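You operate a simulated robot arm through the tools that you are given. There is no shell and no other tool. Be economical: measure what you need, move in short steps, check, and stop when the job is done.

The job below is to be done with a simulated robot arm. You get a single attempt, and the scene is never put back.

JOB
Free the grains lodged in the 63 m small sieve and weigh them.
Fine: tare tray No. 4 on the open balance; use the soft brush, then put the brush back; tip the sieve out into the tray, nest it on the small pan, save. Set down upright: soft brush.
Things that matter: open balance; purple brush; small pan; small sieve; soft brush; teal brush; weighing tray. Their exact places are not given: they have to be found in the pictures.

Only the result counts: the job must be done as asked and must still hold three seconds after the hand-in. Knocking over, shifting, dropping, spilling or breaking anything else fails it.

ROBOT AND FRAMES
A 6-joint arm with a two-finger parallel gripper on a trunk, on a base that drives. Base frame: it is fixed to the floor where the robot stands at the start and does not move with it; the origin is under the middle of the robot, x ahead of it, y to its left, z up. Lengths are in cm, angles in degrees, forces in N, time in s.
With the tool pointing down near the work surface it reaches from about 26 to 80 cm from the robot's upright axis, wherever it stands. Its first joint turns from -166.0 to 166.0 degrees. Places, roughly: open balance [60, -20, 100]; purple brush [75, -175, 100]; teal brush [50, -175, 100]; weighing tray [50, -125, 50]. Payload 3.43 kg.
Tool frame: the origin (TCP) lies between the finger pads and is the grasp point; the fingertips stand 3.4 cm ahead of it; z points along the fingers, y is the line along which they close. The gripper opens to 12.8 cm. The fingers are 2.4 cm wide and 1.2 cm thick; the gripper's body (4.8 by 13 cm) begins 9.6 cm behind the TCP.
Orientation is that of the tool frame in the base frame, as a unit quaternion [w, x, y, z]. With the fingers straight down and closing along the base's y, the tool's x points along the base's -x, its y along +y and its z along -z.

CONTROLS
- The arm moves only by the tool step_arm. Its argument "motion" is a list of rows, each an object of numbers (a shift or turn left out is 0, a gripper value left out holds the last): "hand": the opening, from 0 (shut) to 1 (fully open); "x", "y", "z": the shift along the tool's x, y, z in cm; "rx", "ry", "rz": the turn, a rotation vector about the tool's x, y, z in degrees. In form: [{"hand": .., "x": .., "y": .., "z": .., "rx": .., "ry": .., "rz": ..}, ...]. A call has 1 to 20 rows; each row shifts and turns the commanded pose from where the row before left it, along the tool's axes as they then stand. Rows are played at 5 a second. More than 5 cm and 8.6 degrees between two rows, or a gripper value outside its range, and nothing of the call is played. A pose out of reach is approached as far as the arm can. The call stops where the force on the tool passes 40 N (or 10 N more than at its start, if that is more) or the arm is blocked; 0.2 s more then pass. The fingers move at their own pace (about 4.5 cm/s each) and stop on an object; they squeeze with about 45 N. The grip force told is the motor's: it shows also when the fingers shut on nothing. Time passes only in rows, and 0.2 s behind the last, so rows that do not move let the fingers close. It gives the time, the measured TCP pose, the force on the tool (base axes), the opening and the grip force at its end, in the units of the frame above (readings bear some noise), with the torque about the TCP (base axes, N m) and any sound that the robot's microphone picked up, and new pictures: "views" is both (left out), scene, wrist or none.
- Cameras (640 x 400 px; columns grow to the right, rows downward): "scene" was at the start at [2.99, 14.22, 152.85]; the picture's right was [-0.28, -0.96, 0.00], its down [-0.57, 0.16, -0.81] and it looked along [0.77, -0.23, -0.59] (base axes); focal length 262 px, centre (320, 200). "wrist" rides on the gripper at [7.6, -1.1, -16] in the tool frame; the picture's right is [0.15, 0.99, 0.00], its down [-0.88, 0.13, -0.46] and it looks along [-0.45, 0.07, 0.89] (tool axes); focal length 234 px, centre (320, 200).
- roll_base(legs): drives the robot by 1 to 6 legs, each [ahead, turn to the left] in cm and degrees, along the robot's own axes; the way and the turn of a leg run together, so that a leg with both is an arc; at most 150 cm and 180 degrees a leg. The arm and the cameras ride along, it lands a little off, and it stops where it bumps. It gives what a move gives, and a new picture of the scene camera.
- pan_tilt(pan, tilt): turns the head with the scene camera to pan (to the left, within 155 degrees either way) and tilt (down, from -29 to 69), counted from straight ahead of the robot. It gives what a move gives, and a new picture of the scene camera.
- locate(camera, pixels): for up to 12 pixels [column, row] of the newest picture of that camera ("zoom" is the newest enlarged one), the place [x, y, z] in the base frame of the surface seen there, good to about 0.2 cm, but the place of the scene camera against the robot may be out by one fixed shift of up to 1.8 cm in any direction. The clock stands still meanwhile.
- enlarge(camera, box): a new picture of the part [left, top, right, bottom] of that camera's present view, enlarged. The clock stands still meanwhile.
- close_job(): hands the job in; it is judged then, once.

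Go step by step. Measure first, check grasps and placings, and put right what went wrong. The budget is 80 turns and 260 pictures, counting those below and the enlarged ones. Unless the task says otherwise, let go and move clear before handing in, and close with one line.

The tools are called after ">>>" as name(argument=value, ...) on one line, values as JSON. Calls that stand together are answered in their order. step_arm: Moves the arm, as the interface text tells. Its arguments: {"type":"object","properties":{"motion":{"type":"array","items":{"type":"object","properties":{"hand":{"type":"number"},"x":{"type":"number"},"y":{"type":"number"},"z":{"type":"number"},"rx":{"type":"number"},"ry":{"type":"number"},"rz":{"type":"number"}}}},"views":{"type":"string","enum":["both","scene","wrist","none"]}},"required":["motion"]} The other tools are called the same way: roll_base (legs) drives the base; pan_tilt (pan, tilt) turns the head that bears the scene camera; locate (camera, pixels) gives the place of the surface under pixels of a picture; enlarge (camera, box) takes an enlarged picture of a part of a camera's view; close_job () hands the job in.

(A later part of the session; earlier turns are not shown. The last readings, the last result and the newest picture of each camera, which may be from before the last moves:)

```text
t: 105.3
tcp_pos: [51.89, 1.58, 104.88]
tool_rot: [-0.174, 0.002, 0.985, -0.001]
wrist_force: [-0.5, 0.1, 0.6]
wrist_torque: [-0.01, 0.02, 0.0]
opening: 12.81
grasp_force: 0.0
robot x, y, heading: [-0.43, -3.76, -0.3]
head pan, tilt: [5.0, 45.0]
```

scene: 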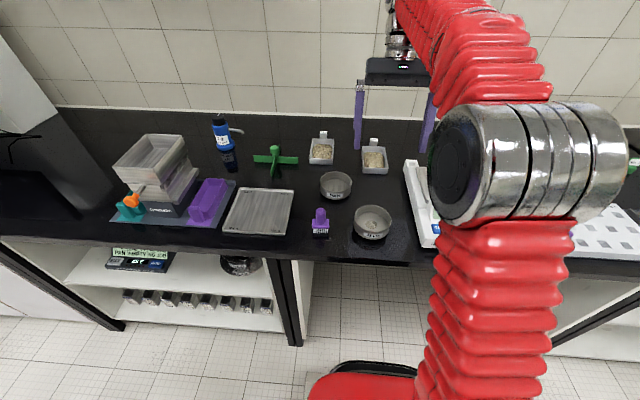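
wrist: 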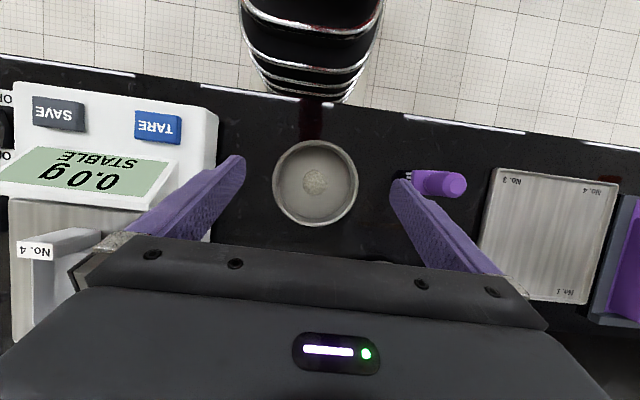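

Aligned. I'll descend to TCP z about 94.3 with the fingers straddling the sieve, then view.

>>> step_arm(motion=[{"y": 0.12, "x": -1.4, "z": 3.3}, {"x": -1.4, "z": 3.3}, {"x": -0.9, "z": 2.1}, {"x": -0.43, "z": 0.97}, {}, {}], views="both")

>>> enlarge(camera="scene", box=[320, 180, 440, 260])

```text
t: 106.7
tcp_pos: [52.66, 1.99, 94.33]
tool_rot: [-0.174, 0.002, 0.985, 0.0]
wrist_force: [0.5, 0.0, -0.1]
wrist_torque: [0.0, -0.01, -0.01]
opening: 12.79
grasp_force: 0.1
robot x, y, heading: [-0.88, -3.88, -0.3]
head pan, tilt: [5.0, 45.0]
```

scene: 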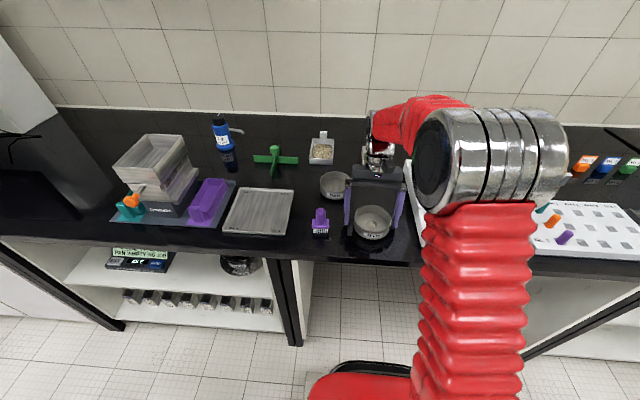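
wrist: 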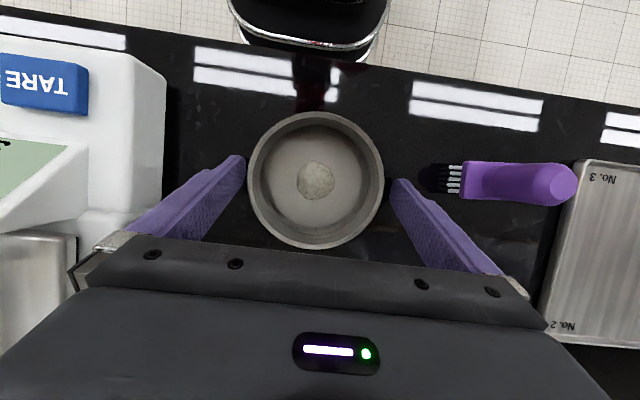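

```text
5.00 times, centred on (380, 220) of scene
```

zoom: 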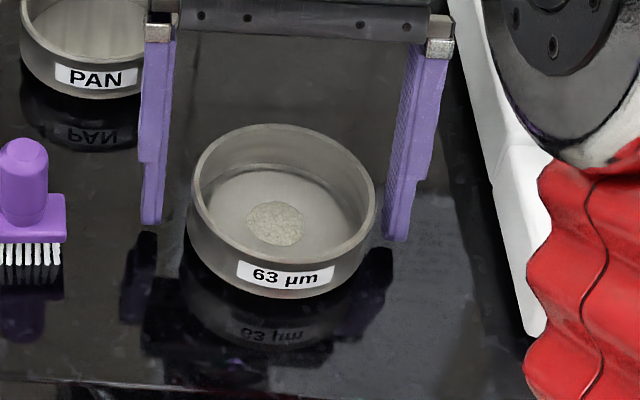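

The fingers straddle the sieve evenly. I'll centre slightly and close.

>>> step_arm(motion=[{"y": -0.15}, {"hand": 0}, {}, {}, {}, {}], views="both")

>>> enlarge(camera="scene", box=[320, 180, 440, 260])

```text
t: 108.1
tcp_pos: [52.63, 1.77, 94.33]
tool_rot: [-0.174, 0.001, 0.985, 0.0]
wrist_force: [-0.1, -0.8, 2.2]
wrist_torque: [0.04, -0.01, -0.02]
opening: 11.91
grasp_force: 45.0
robot x, y, heading: [-0.82, -4.0, -0.3]
head pan, tilt: [5.0, 45.0]
```

scene: 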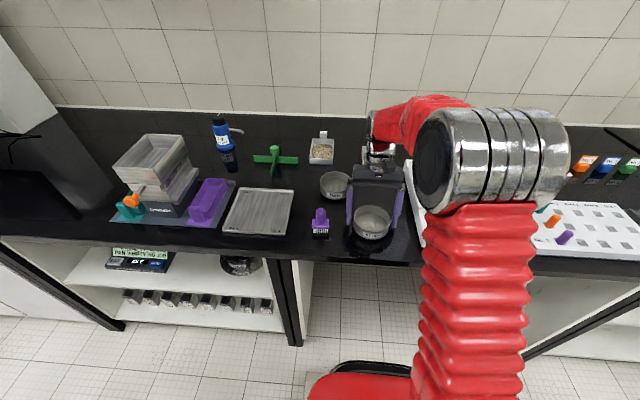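
wrist: 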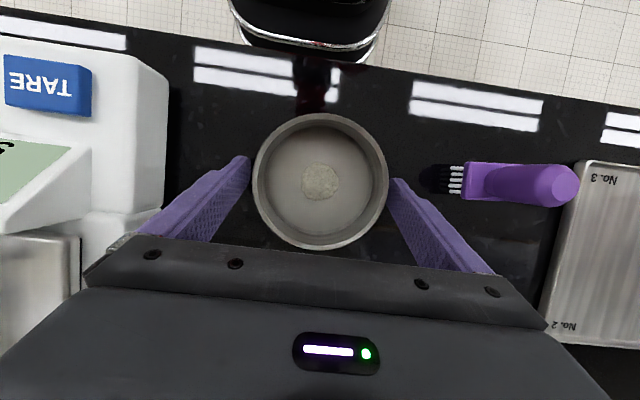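

```text
5.00 times, centred on (380, 220) of scene
```

zoom: 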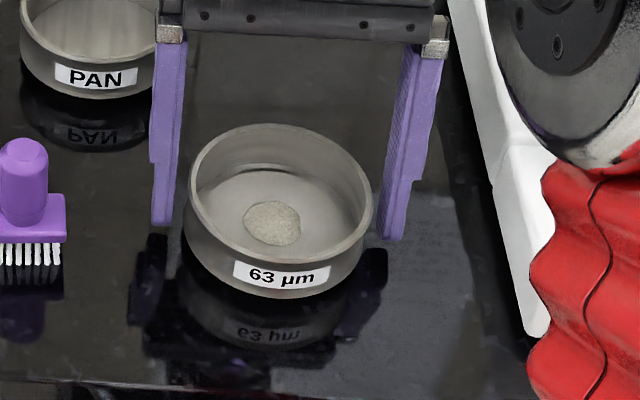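

The gripper reports stopping at 11.9 cm with 45 N, though a gap seems visible. I'll wait a little and look closer.

>>> step_arm(motion=[{}, {}, {}], views="none")

>>> enlarge(camera="scene", box=[345, 195, 405, 245])

>>> enlarge(camera="wrist", box=[220, 90, 420, 270])

```text
t: 108.9
tcp_pos: [52.59, 1.81, 94.41]
tool_rot: [-0.174, 0.002, 0.985, -0.001]
wrist_force: [-0.7, -1.6, 3.4]
wrist_torque: [0.07, 0.02, -0.03]
opening: 11.88
grasp_force: 44.7
robot x, y, heading: [-0.37, -4.21, -0.3]
head pan, tilt: [5.0, 45.0]
```

```text
8.00 times, centred on (375, 220) of scene
```

zoom: 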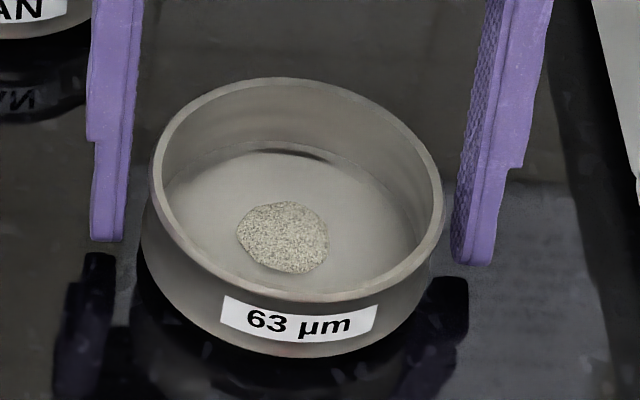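

```text
2.22 times, centred on (320, 180) of wrist
```

zoom: 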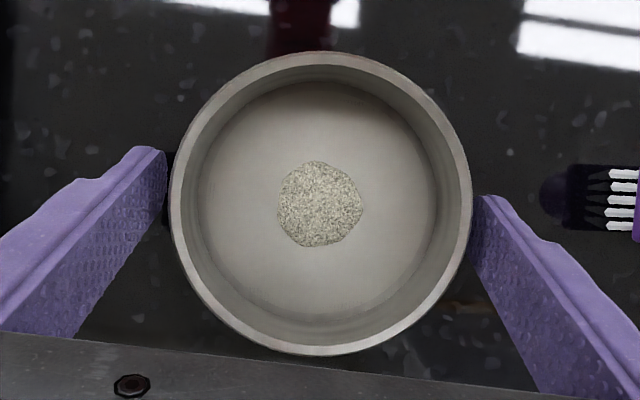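

The fingers seem to bear on the sieve's collision outline even though a gap shows. I'll lift 2 cm to test the hold.

>>> step_arm(motion=[{"x": 0.17, "z": -0.47}, {"x": 0.34, "z": -0.94}, {"x": 0.17, "z": -0.47}, {}], views="both")

>>> enlarge(camera="scene", box=[345, 195, 405, 245])

```text
t: 109.9
tcp_pos: [52.65, 1.72, 96.5]
tool_rot: [-0.173, 0.001, 0.985, -0.001]
wrist_force: [-1.0, 0.7, -2.0]
wrist_torque: [0.01, -0.03, 0.03]
opening: 11.89
grasp_force: 45.2
robot x, y, heading: [-0.8, -3.89, -0.2]
head pan, tilt: [5.0, 45.0]
```

scene: 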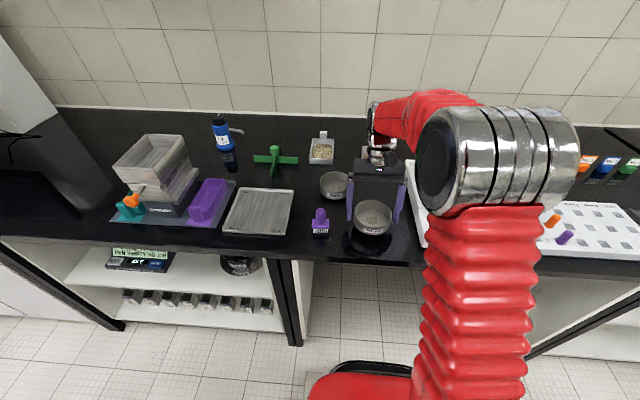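
wrist: 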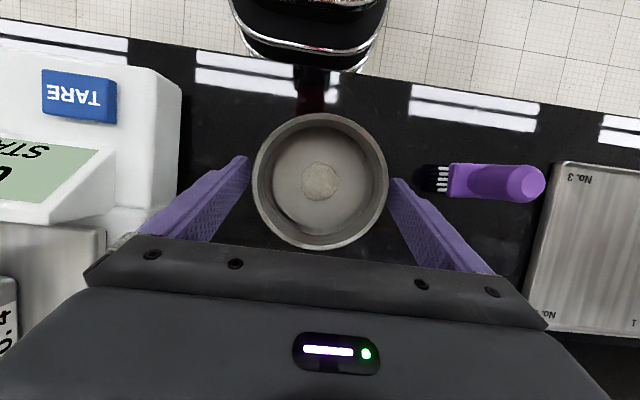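

```text
8.00 times, centred on (375, 220) of scene
```

zoom: 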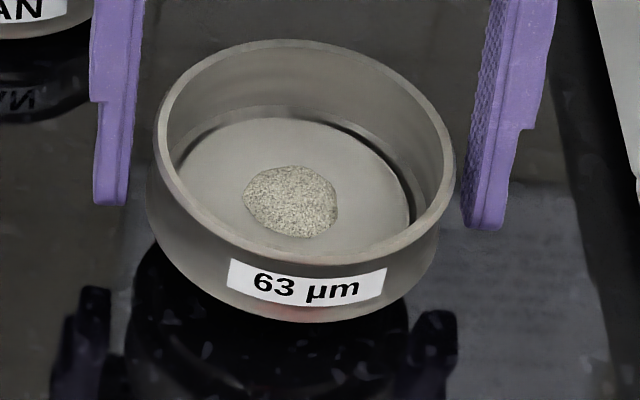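

The sieve lifts with the gripper and the heap stays in place. I'll raise it to z about 115 and carry it level toward the tray.

>>> step_arm(motion=[{"x": 1.05, "z": -2.9}, {"x": 1.05, "z": -2.9}, {"x": 1.05, "z": -2.9}, {"x": 1.05, "z": -2.9}, {"x": 1.05, "z": -2.9}, {"x": 1.05, "z": -2.9}, {"x": -1.1, "y": -2.85, "z": -0.4}, {"x": -1.1, "y": -2.85, "z": -0.4}, {"x": -1.1, "y": -2.85, "z": -0.4}, {"x": -1.1, "y": -2.85, "z": -0.4}, {"x": -1.1, "y": -2.85, "z": -0.4}, {"x": -1.1, "y": -2.85, "z": -0.4}, {"x": -1.1, "y": -2.85, "z": -0.4}, {"x": -1.1, "y": -2.85, "z": -0.4}, {}, {}], views="both")

```text
t: 113.3
tcp_pos: [60.11, -20.7, 113.2]
tool_rot: [-0.172, 0.001, 0.985, -0.001]
wrist_force: [0.0, 0.1, -0.4]
wrist_torque: [-0.01, 0.01, 0.01]
opening: 11.93
grasp_force: 45.3
out of reach, approached as far as the arm can: row 13, 14
robot x, y, heading: [-0.73, -3.93, -0.3]
head pan, tilt: [5.0, 45.0]
```

scene: 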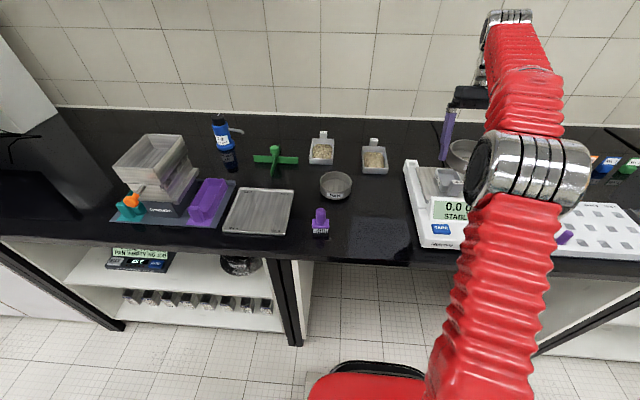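
wrist: 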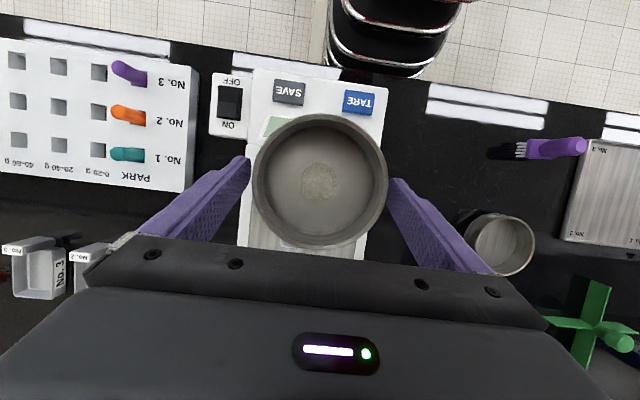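

It is above the balance, with the lean limit reached. I'll bring the tool to vertical (sieve tilt 20°), then shift to x about 67 above the tray.

>>> step_arm(motion=[{"ry": -6.6}, {"ry": -6.7}, {"ry": -6.7}, {}, {}, {}], views="wrist")

```text
t: 114.7
tcp_pos: [60.1, -20.51, 113.27]
tool_rot: [0.0, 0.002, 1.0, -0.002]
wrist_force: [0.2, 0.3, -1.3]
wrist_torque: [-0.02, -0.01, 0.02]
opening: 11.93
grasp_force: 45.0
robot x, y, heading: [-0.86, -4.17, -0.0]
head pan, tilt: [5.0, 45.0]
```

wrist: 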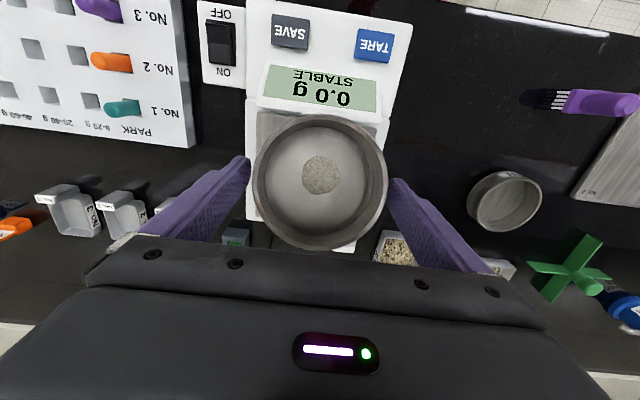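

Tool vertical; heap unmoved. I'll shift to x 67.6, z 112 and tilt to 60° while watching.

>>> step_arm(motion=[{"x": -2.5, "y": -0.25, "z": 0.4}, {"x": -2.5, "y": -0.2, "z": 0.4}, {"x": -2.5, "z": 0.4}, {}, {"ry": -6}, {"ry": -6}, {"ry": -6}, {"ry": -6}, {"ry": -6}, {"ry": -5}, {"ry": -5}, {}, {}], views="both")

>>> enlarge(camera="scene", box=[400, 110, 540, 260])

```text
t: 117.5
tcp_pos: [67.46, -21.02, 112.05]
tool_rot: [0.342, 0.001, 0.94, -0.002]
wrist_force: [0.5, -0.1, -1.1]
wrist_torque: [0.01, -0.01, -0.01]
opening: 11.91
grasp_force: 44.9
robot x, y, heading: [-0.7, -3.69, -0.1]
head pan, tilt: [5.0, 45.0]
```

scene: 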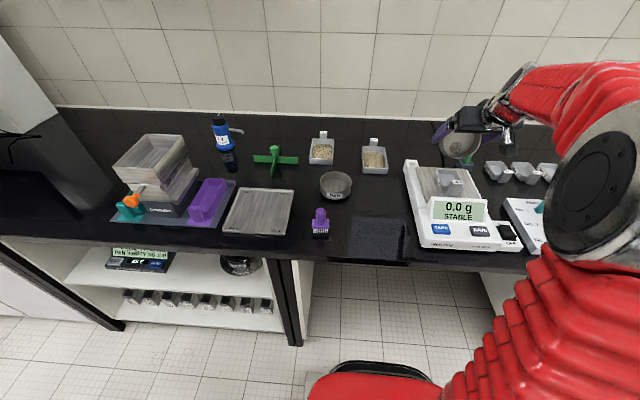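
wrist: 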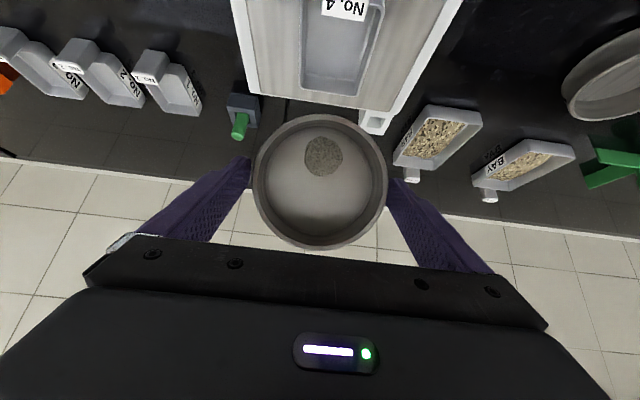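

```text
2.67 times, centred on (470, 185) of scene
```

zoom: 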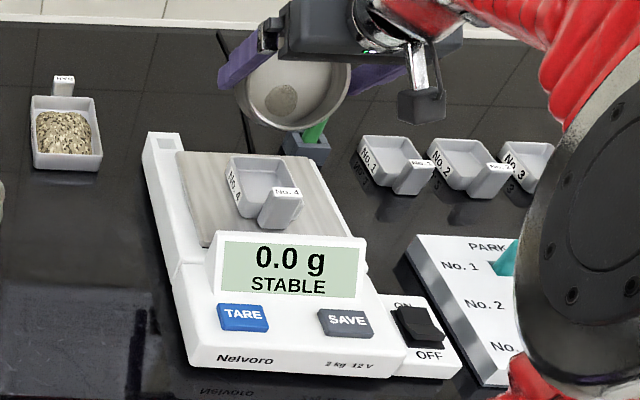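

At 60° the heap is creeping toward the lower rim and nothing has fallen. I'll measure where the lowest rim point is relative to the tray.

>>> locate(camera="wrist", pixels=[[320, 116], [256, 180], [384, 180], [320, 244], [323, 155], [340, 50]])

```text
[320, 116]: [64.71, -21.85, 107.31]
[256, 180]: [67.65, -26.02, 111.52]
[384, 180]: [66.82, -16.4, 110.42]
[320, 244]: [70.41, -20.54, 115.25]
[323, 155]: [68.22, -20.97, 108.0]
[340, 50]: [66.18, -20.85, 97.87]
```

The lowest rim point is at (64.7,-21,107.3), right over the tray. I'll tilt 30° further while drawing back slightly to keep the rim over it.

>>> step_arm(motion=[{"ry": -5, "x": 0.24, "z": -0.26}, {"ry": -5, "x": 0.24, "z": -0.27}, {"ry": -5, "x": 0.22, "z": -0.29}, {"ry": -5, "x": 0.2, "z": -0.3}, {"ry": -5, "x": 0.18, "z": -0.31}, {"ry": -5, "x": 0.15, "z": -0.33}, {}, {}, {}], views="both")

>>> enlarge(camera="scene", box=[400, 110, 540, 260])

>>> locate(camera="wrist", pixels=[[320, 116], [256, 180], [384, 180], [320, 244]])

```text
t: 119.5
tcp_pos: [65.27, -21.25, 112.07]
tool_rot: [0.573, 0.002, 0.82, -0.002]
wrist_force: [0.6, -0.2, -1.8]
wrist_torque: [0.02, 0.04, -0.02]
opening: 11.89
grasp_force: 44.7
robot x, y, heading: [-0.82, -3.95, -0.1]
head pan, tilt: [5.0, 45.0]
```

scene: 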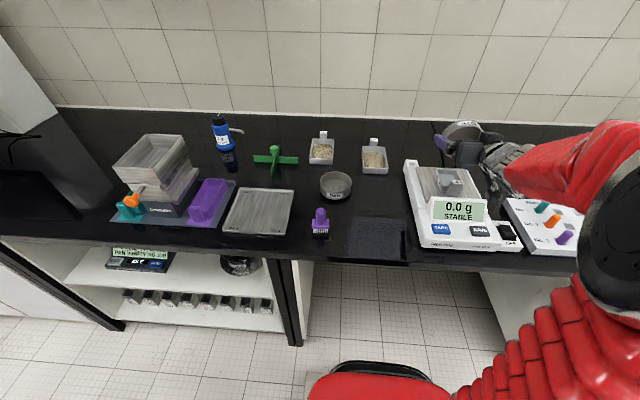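
wrist: 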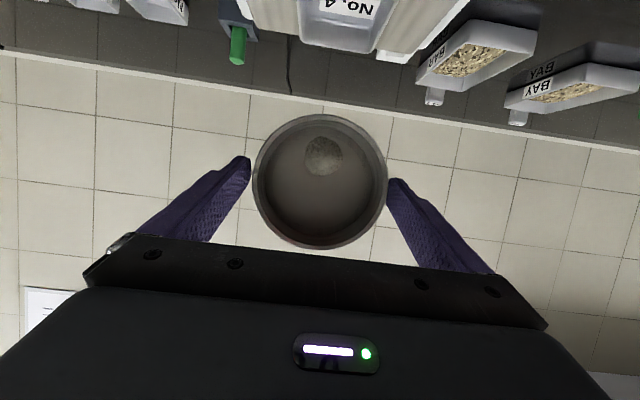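

```text
2.67 times, centred on (470, 185) of scene
```

zoom: 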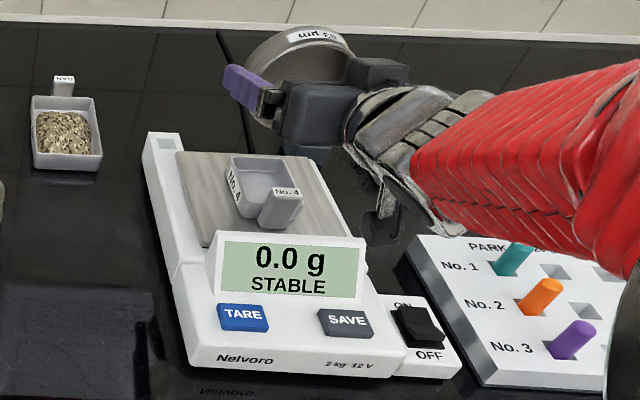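

```text
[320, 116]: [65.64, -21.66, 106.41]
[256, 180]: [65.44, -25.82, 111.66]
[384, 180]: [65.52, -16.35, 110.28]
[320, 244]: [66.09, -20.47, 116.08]
```

At 87° the heap still clings and the rim is at x 65.6 above the tray. I'll tilt 20° further.

>>> step_arm(motion=[{"ry": -5, "x": 0.1, "z": -0.35}, {"ry": -5, "x": 0.08, "z": -0.35}, {"ry": -5, "x": 0.05, "z": -0.35}, {"ry": -5, "x": 0.0, "z": -0.35}, {}, {}, {}, {}], views="both")

>>> enlarge(camera="scene", box=[400, 110, 540, 260])

>>> locate(camera="wrist", pixels=[[320, 116], [256, 180], [384, 180], [320, 244]])

```text
t: 121.3
tcp_pos: [64.01, -21.12, 112.24]
tool_rot: [0.707, 0.001, 0.707, -0.002]
wrist_force: [-0.5, 0.5, -1.6]
wrist_torque: [-0.02, 0.03, 0.01]
opening: 11.92
grasp_force: 44.6
robot x, y, heading: [-0.88, -4.12, -0.1]
head pan, tilt: [5.0, 45.0]
```

scene: 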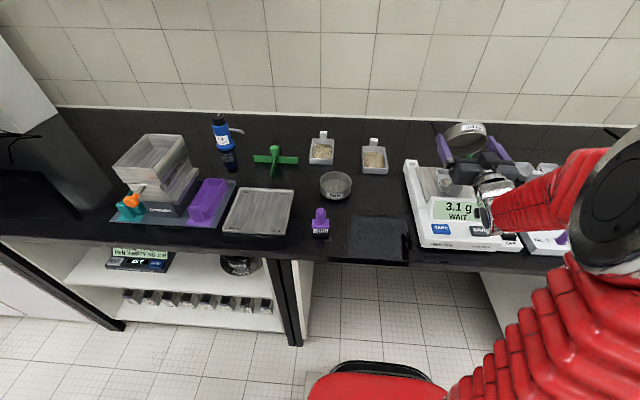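
wrist: 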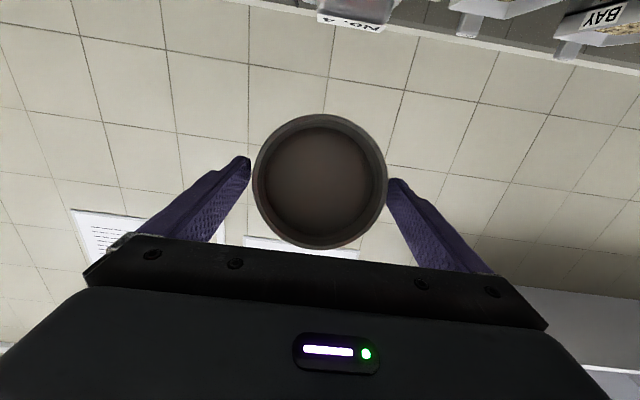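

```text
2.67 times, centred on (470, 185) of scene
```

zoom: 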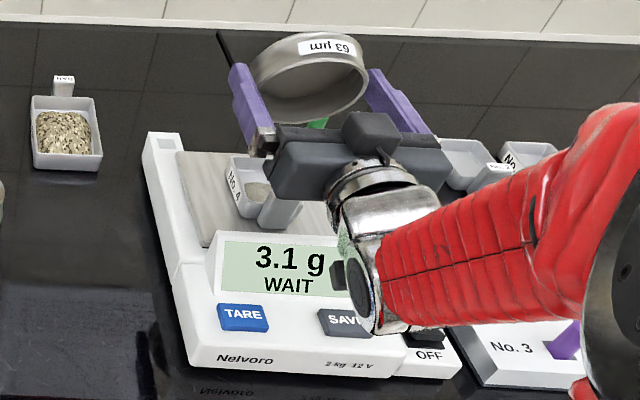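

```text
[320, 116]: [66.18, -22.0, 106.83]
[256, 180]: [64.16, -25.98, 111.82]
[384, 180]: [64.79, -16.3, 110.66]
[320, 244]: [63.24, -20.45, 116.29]
```

The grains fell: the balance reads 3.1 g (WAIT) and the sieve looks empty. I'll wait, check the tray, then swing the sieve back upright.

>>> step_arm(motion=[{}, {}, {}, {}, {}, {"ry": 8, "z": 0.35}, {"ry": 8, "z": 0.35}, {"ry": 8}, {"ry": 8}, {"ry": 8}, {"ry": 8}, {"ry": 8}, {"ry": 8}, {"ry": 8}, {"ry": 8}, {"ry": 8}, {"ry": 2}, {}, {}, {}], views="both")

>>> enlarge(camera="scene", box=[400, 110, 540, 260])

```text
t: 125.5
tcp_pos: [64.68, -21.12, 112.25]
tool_rot: [-0.001, 0.002, 1.0, -0.001]
wrist_force: [-0.6, 0.0, -0.6]
wrist_torque: [0.0, -0.03, 0.01]
opening: 11.92
grasp_force: 45.4
robot x, y, heading: [-0.83, -3.58, -0.5]
head pan, tilt: [5.0, 45.0]
```

scene: 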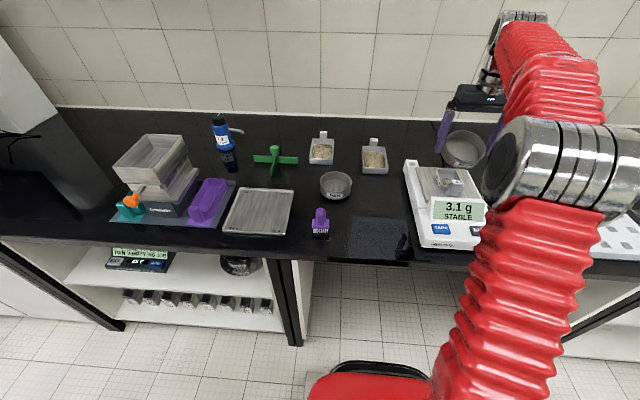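
wrist: 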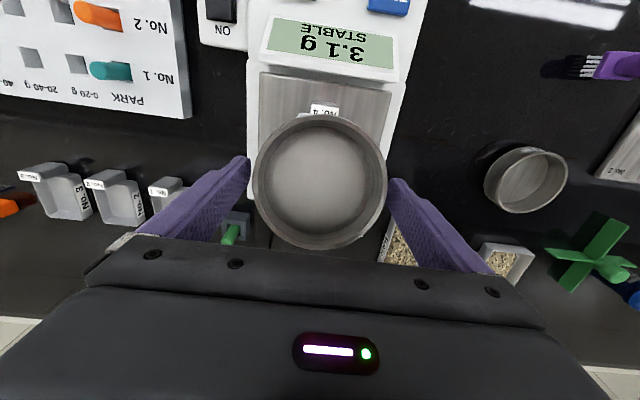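

```text
2.67 times, centred on (470, 185) of scene
```

zoom: 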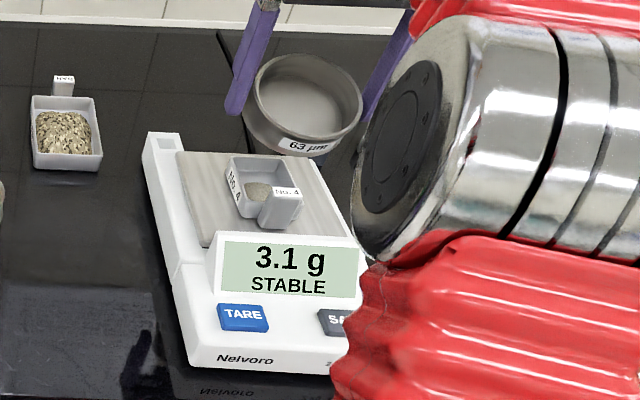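

The balance reads 3.1 g STABLE with the grains in tray No. 4. Now I'll raise, measure the pan rim, and drive forward a bit so the leaned tool reaches the pan.

>>> locate(camera="wrist", pixels=[[486, 175], [566, 172], [527, 147], [522, 212], [500, 155], [553, 203], [525, 180]])

>>> roll_base(legs=[[8, 0]])

```text
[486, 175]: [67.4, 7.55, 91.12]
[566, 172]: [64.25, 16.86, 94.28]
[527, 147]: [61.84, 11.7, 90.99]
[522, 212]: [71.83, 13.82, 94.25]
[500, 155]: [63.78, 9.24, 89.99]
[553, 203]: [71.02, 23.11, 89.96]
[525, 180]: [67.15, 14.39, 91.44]
```

```text
t: 126.7
tcp_pos: [72.9, -21.16, 112.12]
tool_rot: [0.0, 0.001, 1.0, -0.001]
wrist_force: [0.3, -0.2, -0.8]
wrist_torque: [0.0, 0.01, -0.01]
opening: 11.89
grasp_force: 45.0
robot x, y, heading: [8.11, -4.02, -0.4]
head pan, tilt: [5.0, 45.0]
```

scene: 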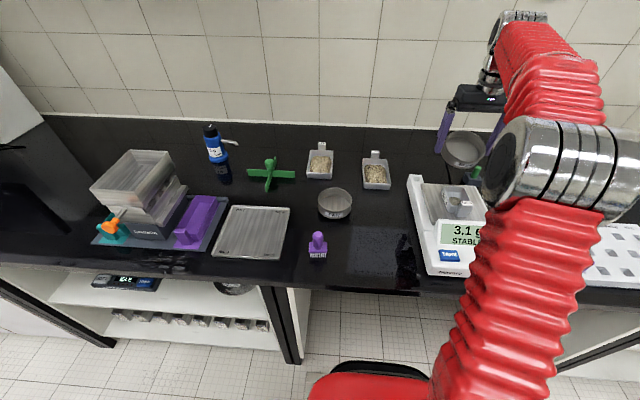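

The drive landed at x 8. I'll measure the pan rim precisely with an enlarged scene view.

>>> enlarge(camera="scene", box=[305, 175, 365, 235])

```text
6.67 times, centred on (335, 205) of scene
```

zoom: 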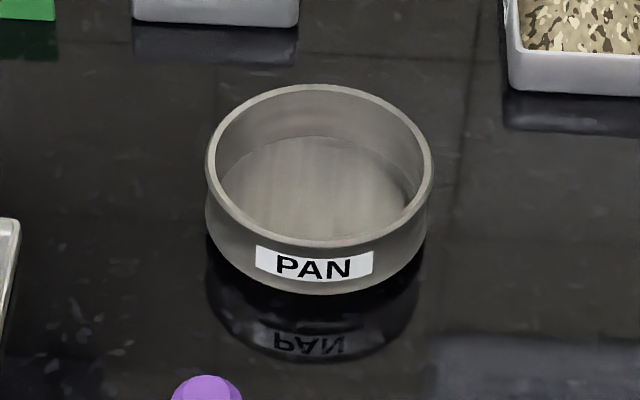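

Locate points on the mid-rim.

>>> locate(camera="zoom", pixels=[[210, 165], [429, 168], [318, 88], [312, 241], [238, 112], [400, 112], [240, 217], [405, 210]])

```text
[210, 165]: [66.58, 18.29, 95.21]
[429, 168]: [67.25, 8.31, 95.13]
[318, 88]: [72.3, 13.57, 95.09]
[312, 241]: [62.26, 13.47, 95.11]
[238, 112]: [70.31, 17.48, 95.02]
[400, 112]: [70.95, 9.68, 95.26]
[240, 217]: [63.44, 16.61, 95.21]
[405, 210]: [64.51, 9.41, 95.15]
```

The pan centre, corrected for the camera shift, is about (66.9,12.95) with rim z 94.3. I'll carry the sieve there at z 112 and lean the tool 20° so the sieve is level.

>>> step_arm(motion=[{"y": 4.26, "x": 0.66}, {"y": 4.26, "x": 0.66}, {"y": 4.26, "x": 0.66}, {"y": 4.26, "x": 0.66}, {"y": 4.26, "x": 0.66}, {"y": 4.26, "x": 0.66}, {"y": 4.26, "x": 0.66}, {"y": 4.26, "x": 0.66}, {}, {"ry": 6.6}, {"ry": 6.7}, {"ry": 6.7}, {}, {}, {}], views="both")

>>> enlarge(camera="scene", box=[290, 130, 390, 240])

>>> locate(camera="wrist", pixels=[[321, 116], [257, 180], [384, 180], [321, 245], [276, 134], [365, 227]])

```text
t: 129.9
tcp_pos: [67.72, 13.08, 112.16]
tool_rot: [-0.175, 0.001, 0.984, -0.001]
wrist_force: [-0.4, 0.3, -1.9]
wrist_torque: [0.02, -0.02, -0.01]
opening: 11.9
grasp_force: 44.9
robot x, y, heading: [7.51, -3.93, -0.1]
head pan, tilt: [5.0, 45.0]
```

scene: 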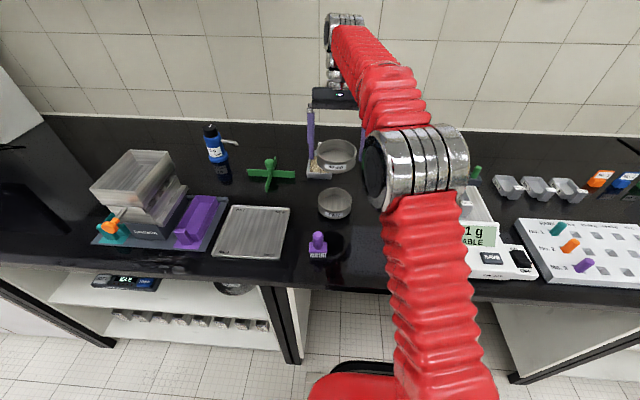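
wrist: 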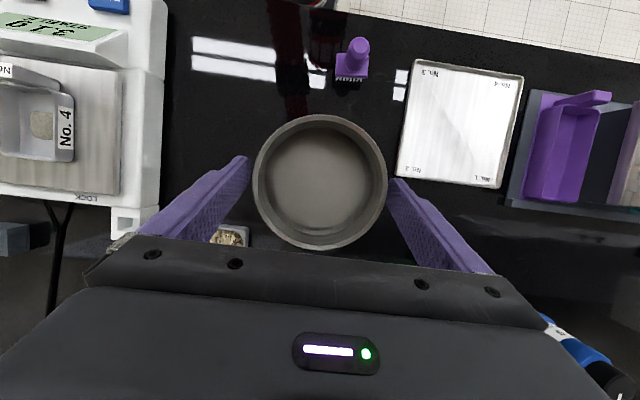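

```text
3.64 times, centred on (340, 185) of scene
```

zoom: 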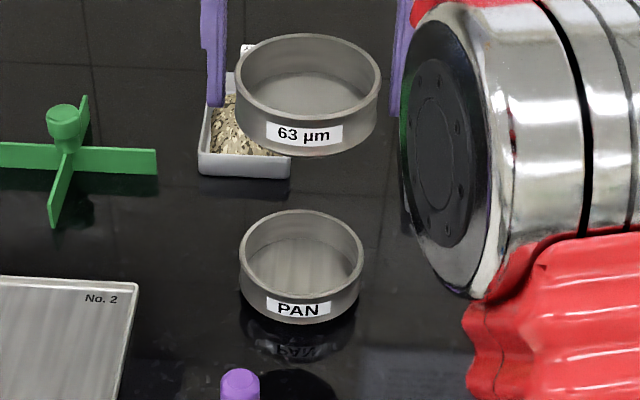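

```text
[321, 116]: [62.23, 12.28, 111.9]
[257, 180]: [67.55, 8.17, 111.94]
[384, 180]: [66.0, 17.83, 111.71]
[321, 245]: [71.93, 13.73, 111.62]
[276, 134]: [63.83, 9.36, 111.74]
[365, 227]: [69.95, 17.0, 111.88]
```

The sieve is level, its centre about (67.0,13.05). I'll measure the sieve and pan rims with the same scene view, so the camera shift cancels.

>>> locate(camera="zoom", pixels=[[237, 80], [378, 82], [308, 36], [308, 119], [242, 255], [361, 257], [302, 212], [300, 295]])

```text
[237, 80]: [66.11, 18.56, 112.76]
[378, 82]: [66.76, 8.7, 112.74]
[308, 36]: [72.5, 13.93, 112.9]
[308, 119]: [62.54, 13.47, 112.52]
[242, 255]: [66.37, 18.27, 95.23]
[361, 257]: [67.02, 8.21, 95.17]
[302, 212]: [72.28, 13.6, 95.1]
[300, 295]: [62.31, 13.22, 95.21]
```

The sieve needs about -0.2 in x and -0.3 in y. I'll correct that and lower to just above the pan.

>>> step_arm(motion=[{"x": 0.19, "y": -0.33, "z": 0.07, "ry": -1.3}, {"x": -1.02, "z": 2.96}, {"x": -1.02, "z": 2.96}, {"x": -1.02, "z": 2.96}, {"x": -0.9, "z": 2.6}, {}, {}, {}], views="both")

>>> enlarge(camera="scene", box=[300, 160, 370, 240])

>>> locate(camera="wrist", pixels=[[321, 116], [257, 180], [384, 180], [321, 245], [276, 134], [365, 227]])

```text
t: 131.7
tcp_pos: [67.69, 12.84, 100.01]
tool_rot: [-0.163, 0.001, 0.987, 0.0]
wrist_force: [0.1, 0.9, -1.2]
wrist_torque: [0.0, 0.0, 0.0]
opening: 11.89
grasp_force: 45.0
robot x, y, heading: [7.8, -4.19, -0.3]
head pan, tilt: [5.0, 45.0]
```

scene: 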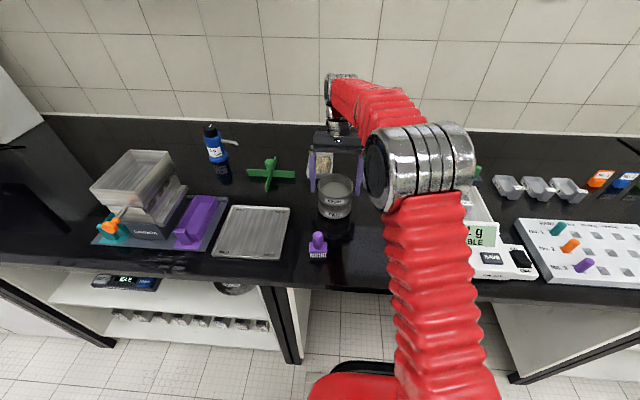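
wrist: 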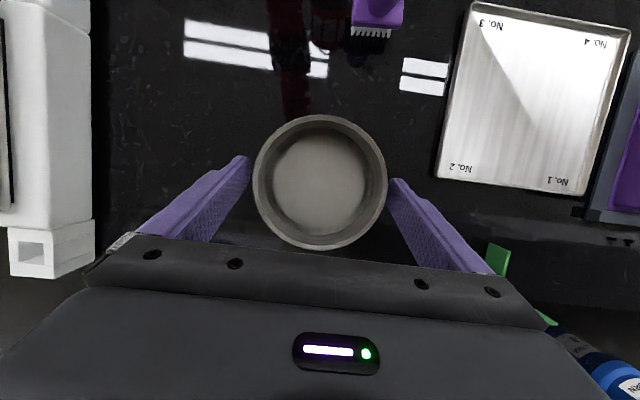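

```text
5.00 times, centred on (335, 200) of scene
```

zoom: 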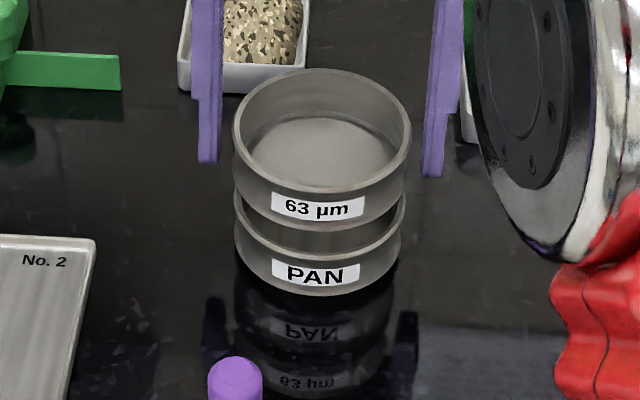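

```text
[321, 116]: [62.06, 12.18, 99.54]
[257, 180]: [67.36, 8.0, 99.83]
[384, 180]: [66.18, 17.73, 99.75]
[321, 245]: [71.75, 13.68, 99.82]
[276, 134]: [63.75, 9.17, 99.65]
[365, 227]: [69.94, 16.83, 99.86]
```

The sieve hovers about 1 cm above the pan and looks concentric. I'll check numerically in the same view.

>>> locate(camera="zoom", pixels=[[236, 125], [408, 130], [324, 72], [322, 190], [239, 212], [403, 215], [318, 253], [260, 245], [380, 247]])

```text
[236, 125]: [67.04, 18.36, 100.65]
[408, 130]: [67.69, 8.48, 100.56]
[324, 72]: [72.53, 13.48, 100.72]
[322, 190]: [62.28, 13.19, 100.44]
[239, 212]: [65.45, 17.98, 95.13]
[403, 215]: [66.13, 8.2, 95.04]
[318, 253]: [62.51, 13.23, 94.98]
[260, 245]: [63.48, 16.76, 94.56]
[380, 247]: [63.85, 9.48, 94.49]
```

Concentric within 0.15 cm. I'll nudge and lower slowly, watching the force.

>>> step_arm(motion=[{"x": 0.1, "y": -0.13}, {"x": -0.1, "z": 0.28}, {"x": -0.1, "z": 0.28}, {"x": -0.1, "z": 0.28}, {}], views="none")

>>> step_arm(motion=[{"x": -0.07, "z": 0.19}, {"x": -0.07, "z": 0.19}, {}], views="none")

>>> enlarge(camera="scene", box=[310, 170, 360, 230])

```text
t: 132.9
tcp_pos: [67.42, 12.54, 99.17]
tool_rot: [-0.163, 0.001, 0.987, -0.001]
wrist_force: [0.4, 0.6, -2.2]
wrist_torque: [0.01, -0.01, -0.04]
opening: 11.91
grasp_force: 45.6
robot x, y, heading: [7.46, -4.32, -0.2]
head pan, tilt: [5.0, 45.0]
```

```text
t: 133.7
tcp_pos: [67.54, 12.42, 98.71]
tool_rot: [-0.164, 0.0, 0.986, -0.001]
wrist_force: [0.3, 1.0, -1.4]
wrist_torque: [0.02, -0.04, -0.01]
opening: 11.96
grasp_force: 45.1
robot x, y, heading: [7.76, -3.86, -0.1]
head pan, tilt: [5.0, 45.0]
```

```text
6.67 times, centred on (335, 200) of scene
```

zoom: 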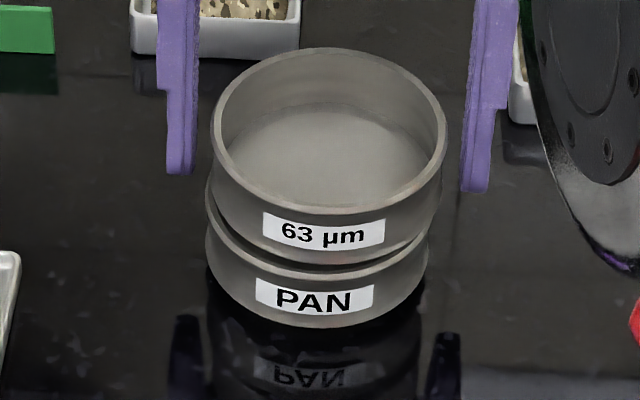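

The sieve looks about 0.3 cm too far toward -y now. I'll measure it in this view.

>>> locate(camera="zoom", pixels=[[215, 125], [443, 128], [328, 51], [325, 209], [208, 190], [426, 240], [300, 272], [230, 245], [400, 255]])

>>> step_arm(motion=[{}], views="wrist")

>>> enlarge(camera="scene", box=[310, 170, 360, 230])

```text
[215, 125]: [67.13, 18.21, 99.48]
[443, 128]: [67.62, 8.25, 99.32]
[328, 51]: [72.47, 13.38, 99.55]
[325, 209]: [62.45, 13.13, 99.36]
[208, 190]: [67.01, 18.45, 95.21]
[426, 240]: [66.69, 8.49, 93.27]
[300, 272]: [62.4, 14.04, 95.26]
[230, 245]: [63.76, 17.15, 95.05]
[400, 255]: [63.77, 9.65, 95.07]
```

```text
t: 134.1
tcp_pos: [67.51, 12.51, 98.76]
tool_rot: [-0.162, 0.001, 0.987, -0.001]
wrist_force: [-1.3, 0.3, -1.2]
wrist_torque: [0.0, 0.0, 0.01]
opening: 11.93
grasp_force: 45.6
robot x, y, heading: [7.82, -3.81, -0.0]
head pan, tilt: [5.0, 45.0]
```

wrist: 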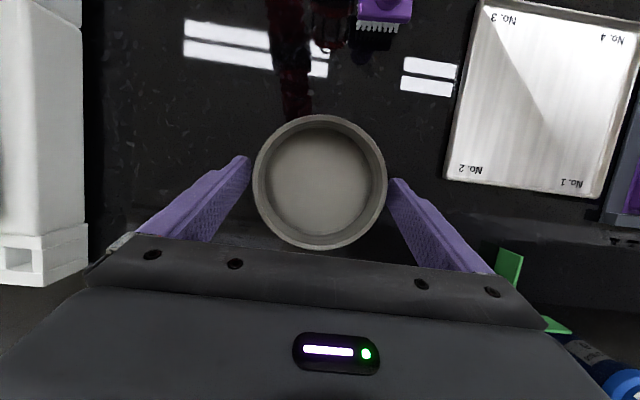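

```text
6.67 times, centred on (335, 200) of scene
```

zoom: 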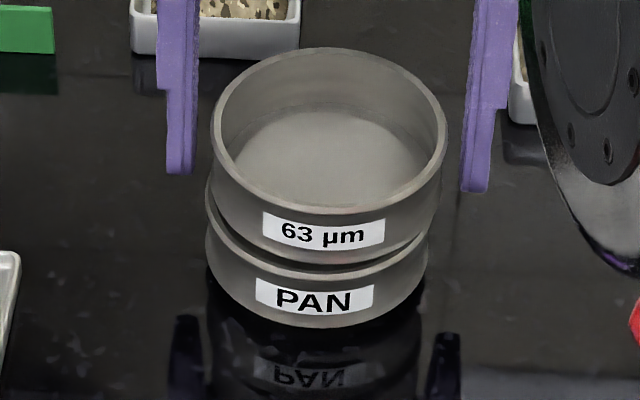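

The sieve is at rim height without contact. I'll adjust by (-0.2,+0.12) and keep lowering.

>>> step_arm(motion=[{"x": 0.18, "y": 0.12, "z": 0.06}, {}, {"x": -0.05, "z": 0.14}, {"x": -0.05, "z": 0.14}, {}], views="none")

>>> enlarge(camera="scene", box=[310, 170, 360, 230])

```text
t: 135.3
tcp_pos: [67.39, 12.5, 98.36]
tool_rot: [-0.163, 0.001, 0.987, -0.001]
wrist_force: [0.3, 0.8, -0.7]
wrist_torque: [-0.03, 0.0, -0.05]
opening: 11.91
grasp_force: 44.9
robot x, y, heading: [7.83, -4.46, -0.6]
head pan, tilt: [5.0, 45.0]
```

```text
6.67 times, centred on (335, 200) of scene
```

zoom: 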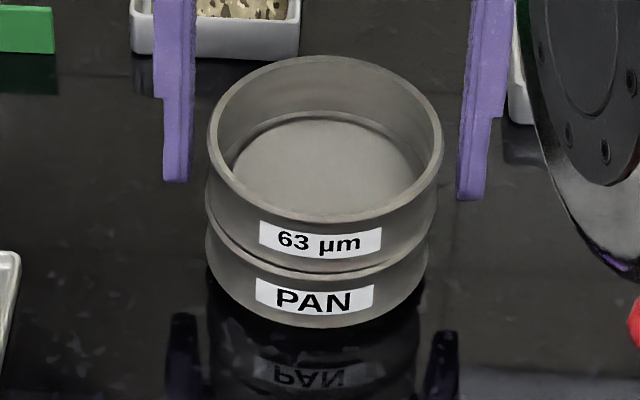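

It looks well aligned and about to seat. I'll nudge +y a little and lower until contact.

>>> step_arm(motion=[{"y": 0.12}, {"x": -0.04, "z": 0.1}, {"x": -0.04, "z": 0.1}, {}], views="none")

>>> step_arm(motion=[{"x": -0.04, "z": 0.1}, {"x": -0.04, "z": 0.1}, {}], views="none")

>>> enlarge(camera="scene", box=[310, 170, 360, 230])

```text
t: 136.3
tcp_pos: [67.26, 12.91, 98.3]
tool_rot: [-0.163, 0.002, 0.987, -0.001]
wrist_force: [-1.9, -0.4, 7.2]
wrist_torque: [0.0, 0.55, 0.04]
opening: 11.92
grasp_force: 45.1
robot x, y, heading: [7.65, -4.24, -0.1]
head pan, tilt: [5.0, 45.0]
```

```text
t: 137.1
tcp_pos: [67.44, 12.79, 98.01]
tool_rot: [-0.162, 0.001, 0.987, 0.0]
wrist_force: [1.5, -4.8, 21.0]
wrist_torque: [-0.1, 0.81, 0.12]
opening: 11.9
grasp_force: 44.9
robot x, y, heading: [7.71, -3.87, -0.2]
head pan, tilt: [5.0, 45.0]
```

```text
6.67 times, centred on (335, 200) of scene
```

zoom: 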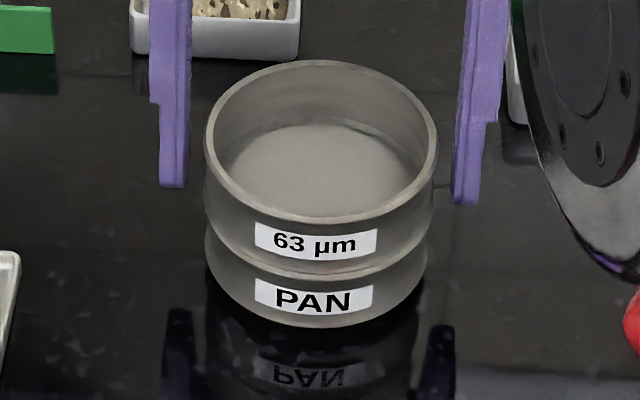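

Contact is 21 N, concentrated at the front, so the sieve's front is slightly low. I'll back off, level by +1.5°, and lower again.

>>> step_arm(motion=[{"x": 0.04, "z": -0.14}, {"ry": 1.5}, {"x": -0.02, "z": 0.06}, {}], views="none")

>>> step_arm(motion=[{"x": -0.03, "z": 0.08}, {}], views="wrist")

>>> locate(camera="wrist", pixels=[[321, 116], [257, 180], [384, 180], [321, 245], [276, 134], [365, 227]])

>>> enlarge(camera="scene", box=[310, 170, 360, 230])

```text
t: 138.1
tcp_pos: [67.39, 12.78, 98.21]
tool_rot: [-0.175, 0.0, 0.985, 0.0]
wrist_force: [6.2, 2.5, 13.9]
wrist_torque: [0.27, -0.9, 0.11]
opening: 11.92
grasp_force: 44.8
robot x, y, heading: [7.44, -4.48, -0.5]
head pan, tilt: [5.0, 45.0]
```

```text
t: 138.7
tcp_pos: [67.37, 12.89, 98.12]
tool_rot: [-0.175, 0.001, 0.984, 0.0]
wrist_force: [6.2, 3.1, 17.2]
wrist_torque: [0.28, -1.07, 0.03]
opening: 11.86
grasp_force: 45.4
robot x, y, heading: [7.78, -3.81, -0.2]
head pan, tilt: [5.0, 45.0]
```

wrist: 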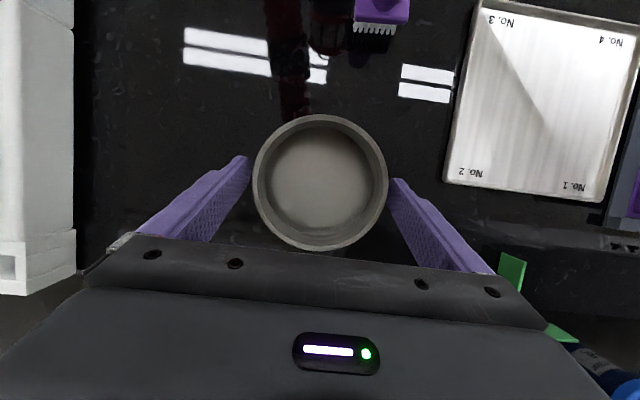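

```text
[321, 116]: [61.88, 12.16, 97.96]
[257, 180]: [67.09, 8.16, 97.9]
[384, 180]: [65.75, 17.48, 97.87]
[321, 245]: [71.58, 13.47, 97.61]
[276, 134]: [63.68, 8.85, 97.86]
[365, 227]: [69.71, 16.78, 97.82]
```

```text
6.67 times, centred on (335, 200) of scene
```

zoom: 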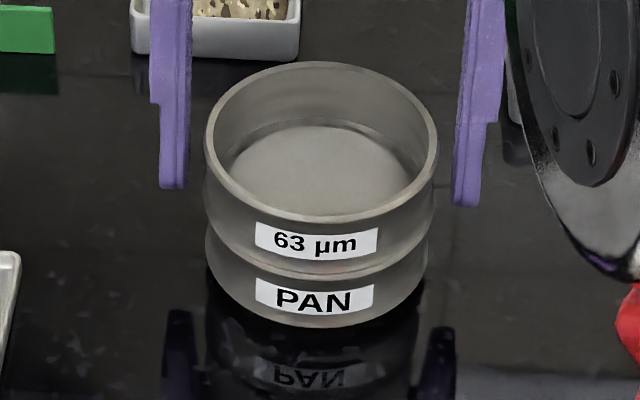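

The sieve has entered the pan by about 0.75 cm (rim z 97.85) and is centred. I'll level by -0.7°, release, and lift straight up.

>>> step_arm(motion=[{"ry": -0.7}, {}, {"hand": 1}, {}, {}, {}], views="wrist")

>>> enlarge(camera="scene", box=[310, 170, 360, 230])

>>> locate(camera="zoom", pixels=[[210, 135], [436, 138], [322, 66], [320, 217], [318, 275], [240, 250], [400, 255]])

```text
t: 140.1
tcp_pos: [67.2, 12.67, 98.11]
tool_rot: [-0.17, 0.001, 0.985, 0.0]
wrist_force: [0.4, 0.3, 0.0]
wrist_torque: [0.01, -0.02, -0.01]
opening: 12.81
grasp_force: 0.1
robot x, y, heading: [7.48, -4.11, -0.1]
head pan, tilt: [5.0, 45.0]
```

wrist: 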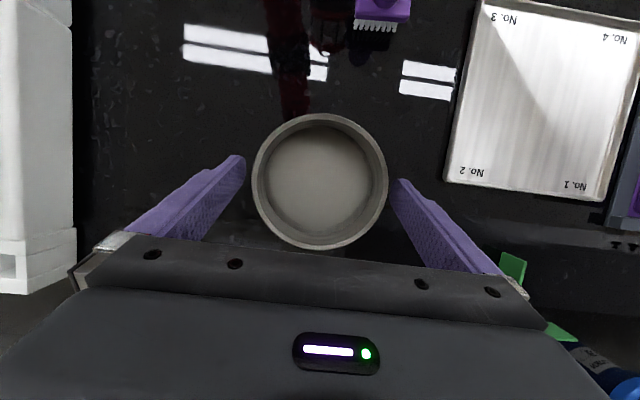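

```text
6.67 times, centred on (335, 200) of scene
```

zoom: 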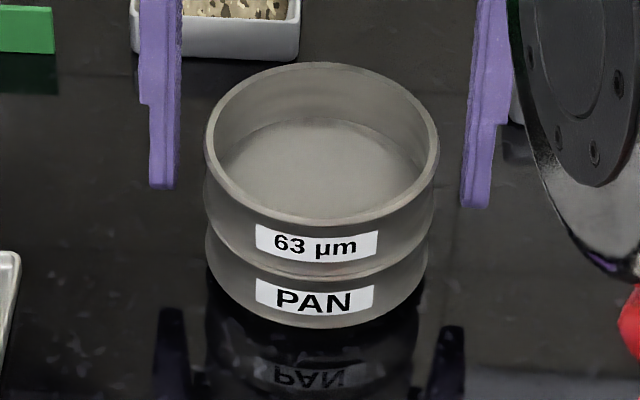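

```text
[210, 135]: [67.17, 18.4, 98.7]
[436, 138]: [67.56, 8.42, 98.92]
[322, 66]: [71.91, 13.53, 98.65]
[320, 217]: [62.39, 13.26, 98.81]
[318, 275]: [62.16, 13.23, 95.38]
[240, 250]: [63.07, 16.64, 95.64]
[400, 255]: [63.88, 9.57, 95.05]
```

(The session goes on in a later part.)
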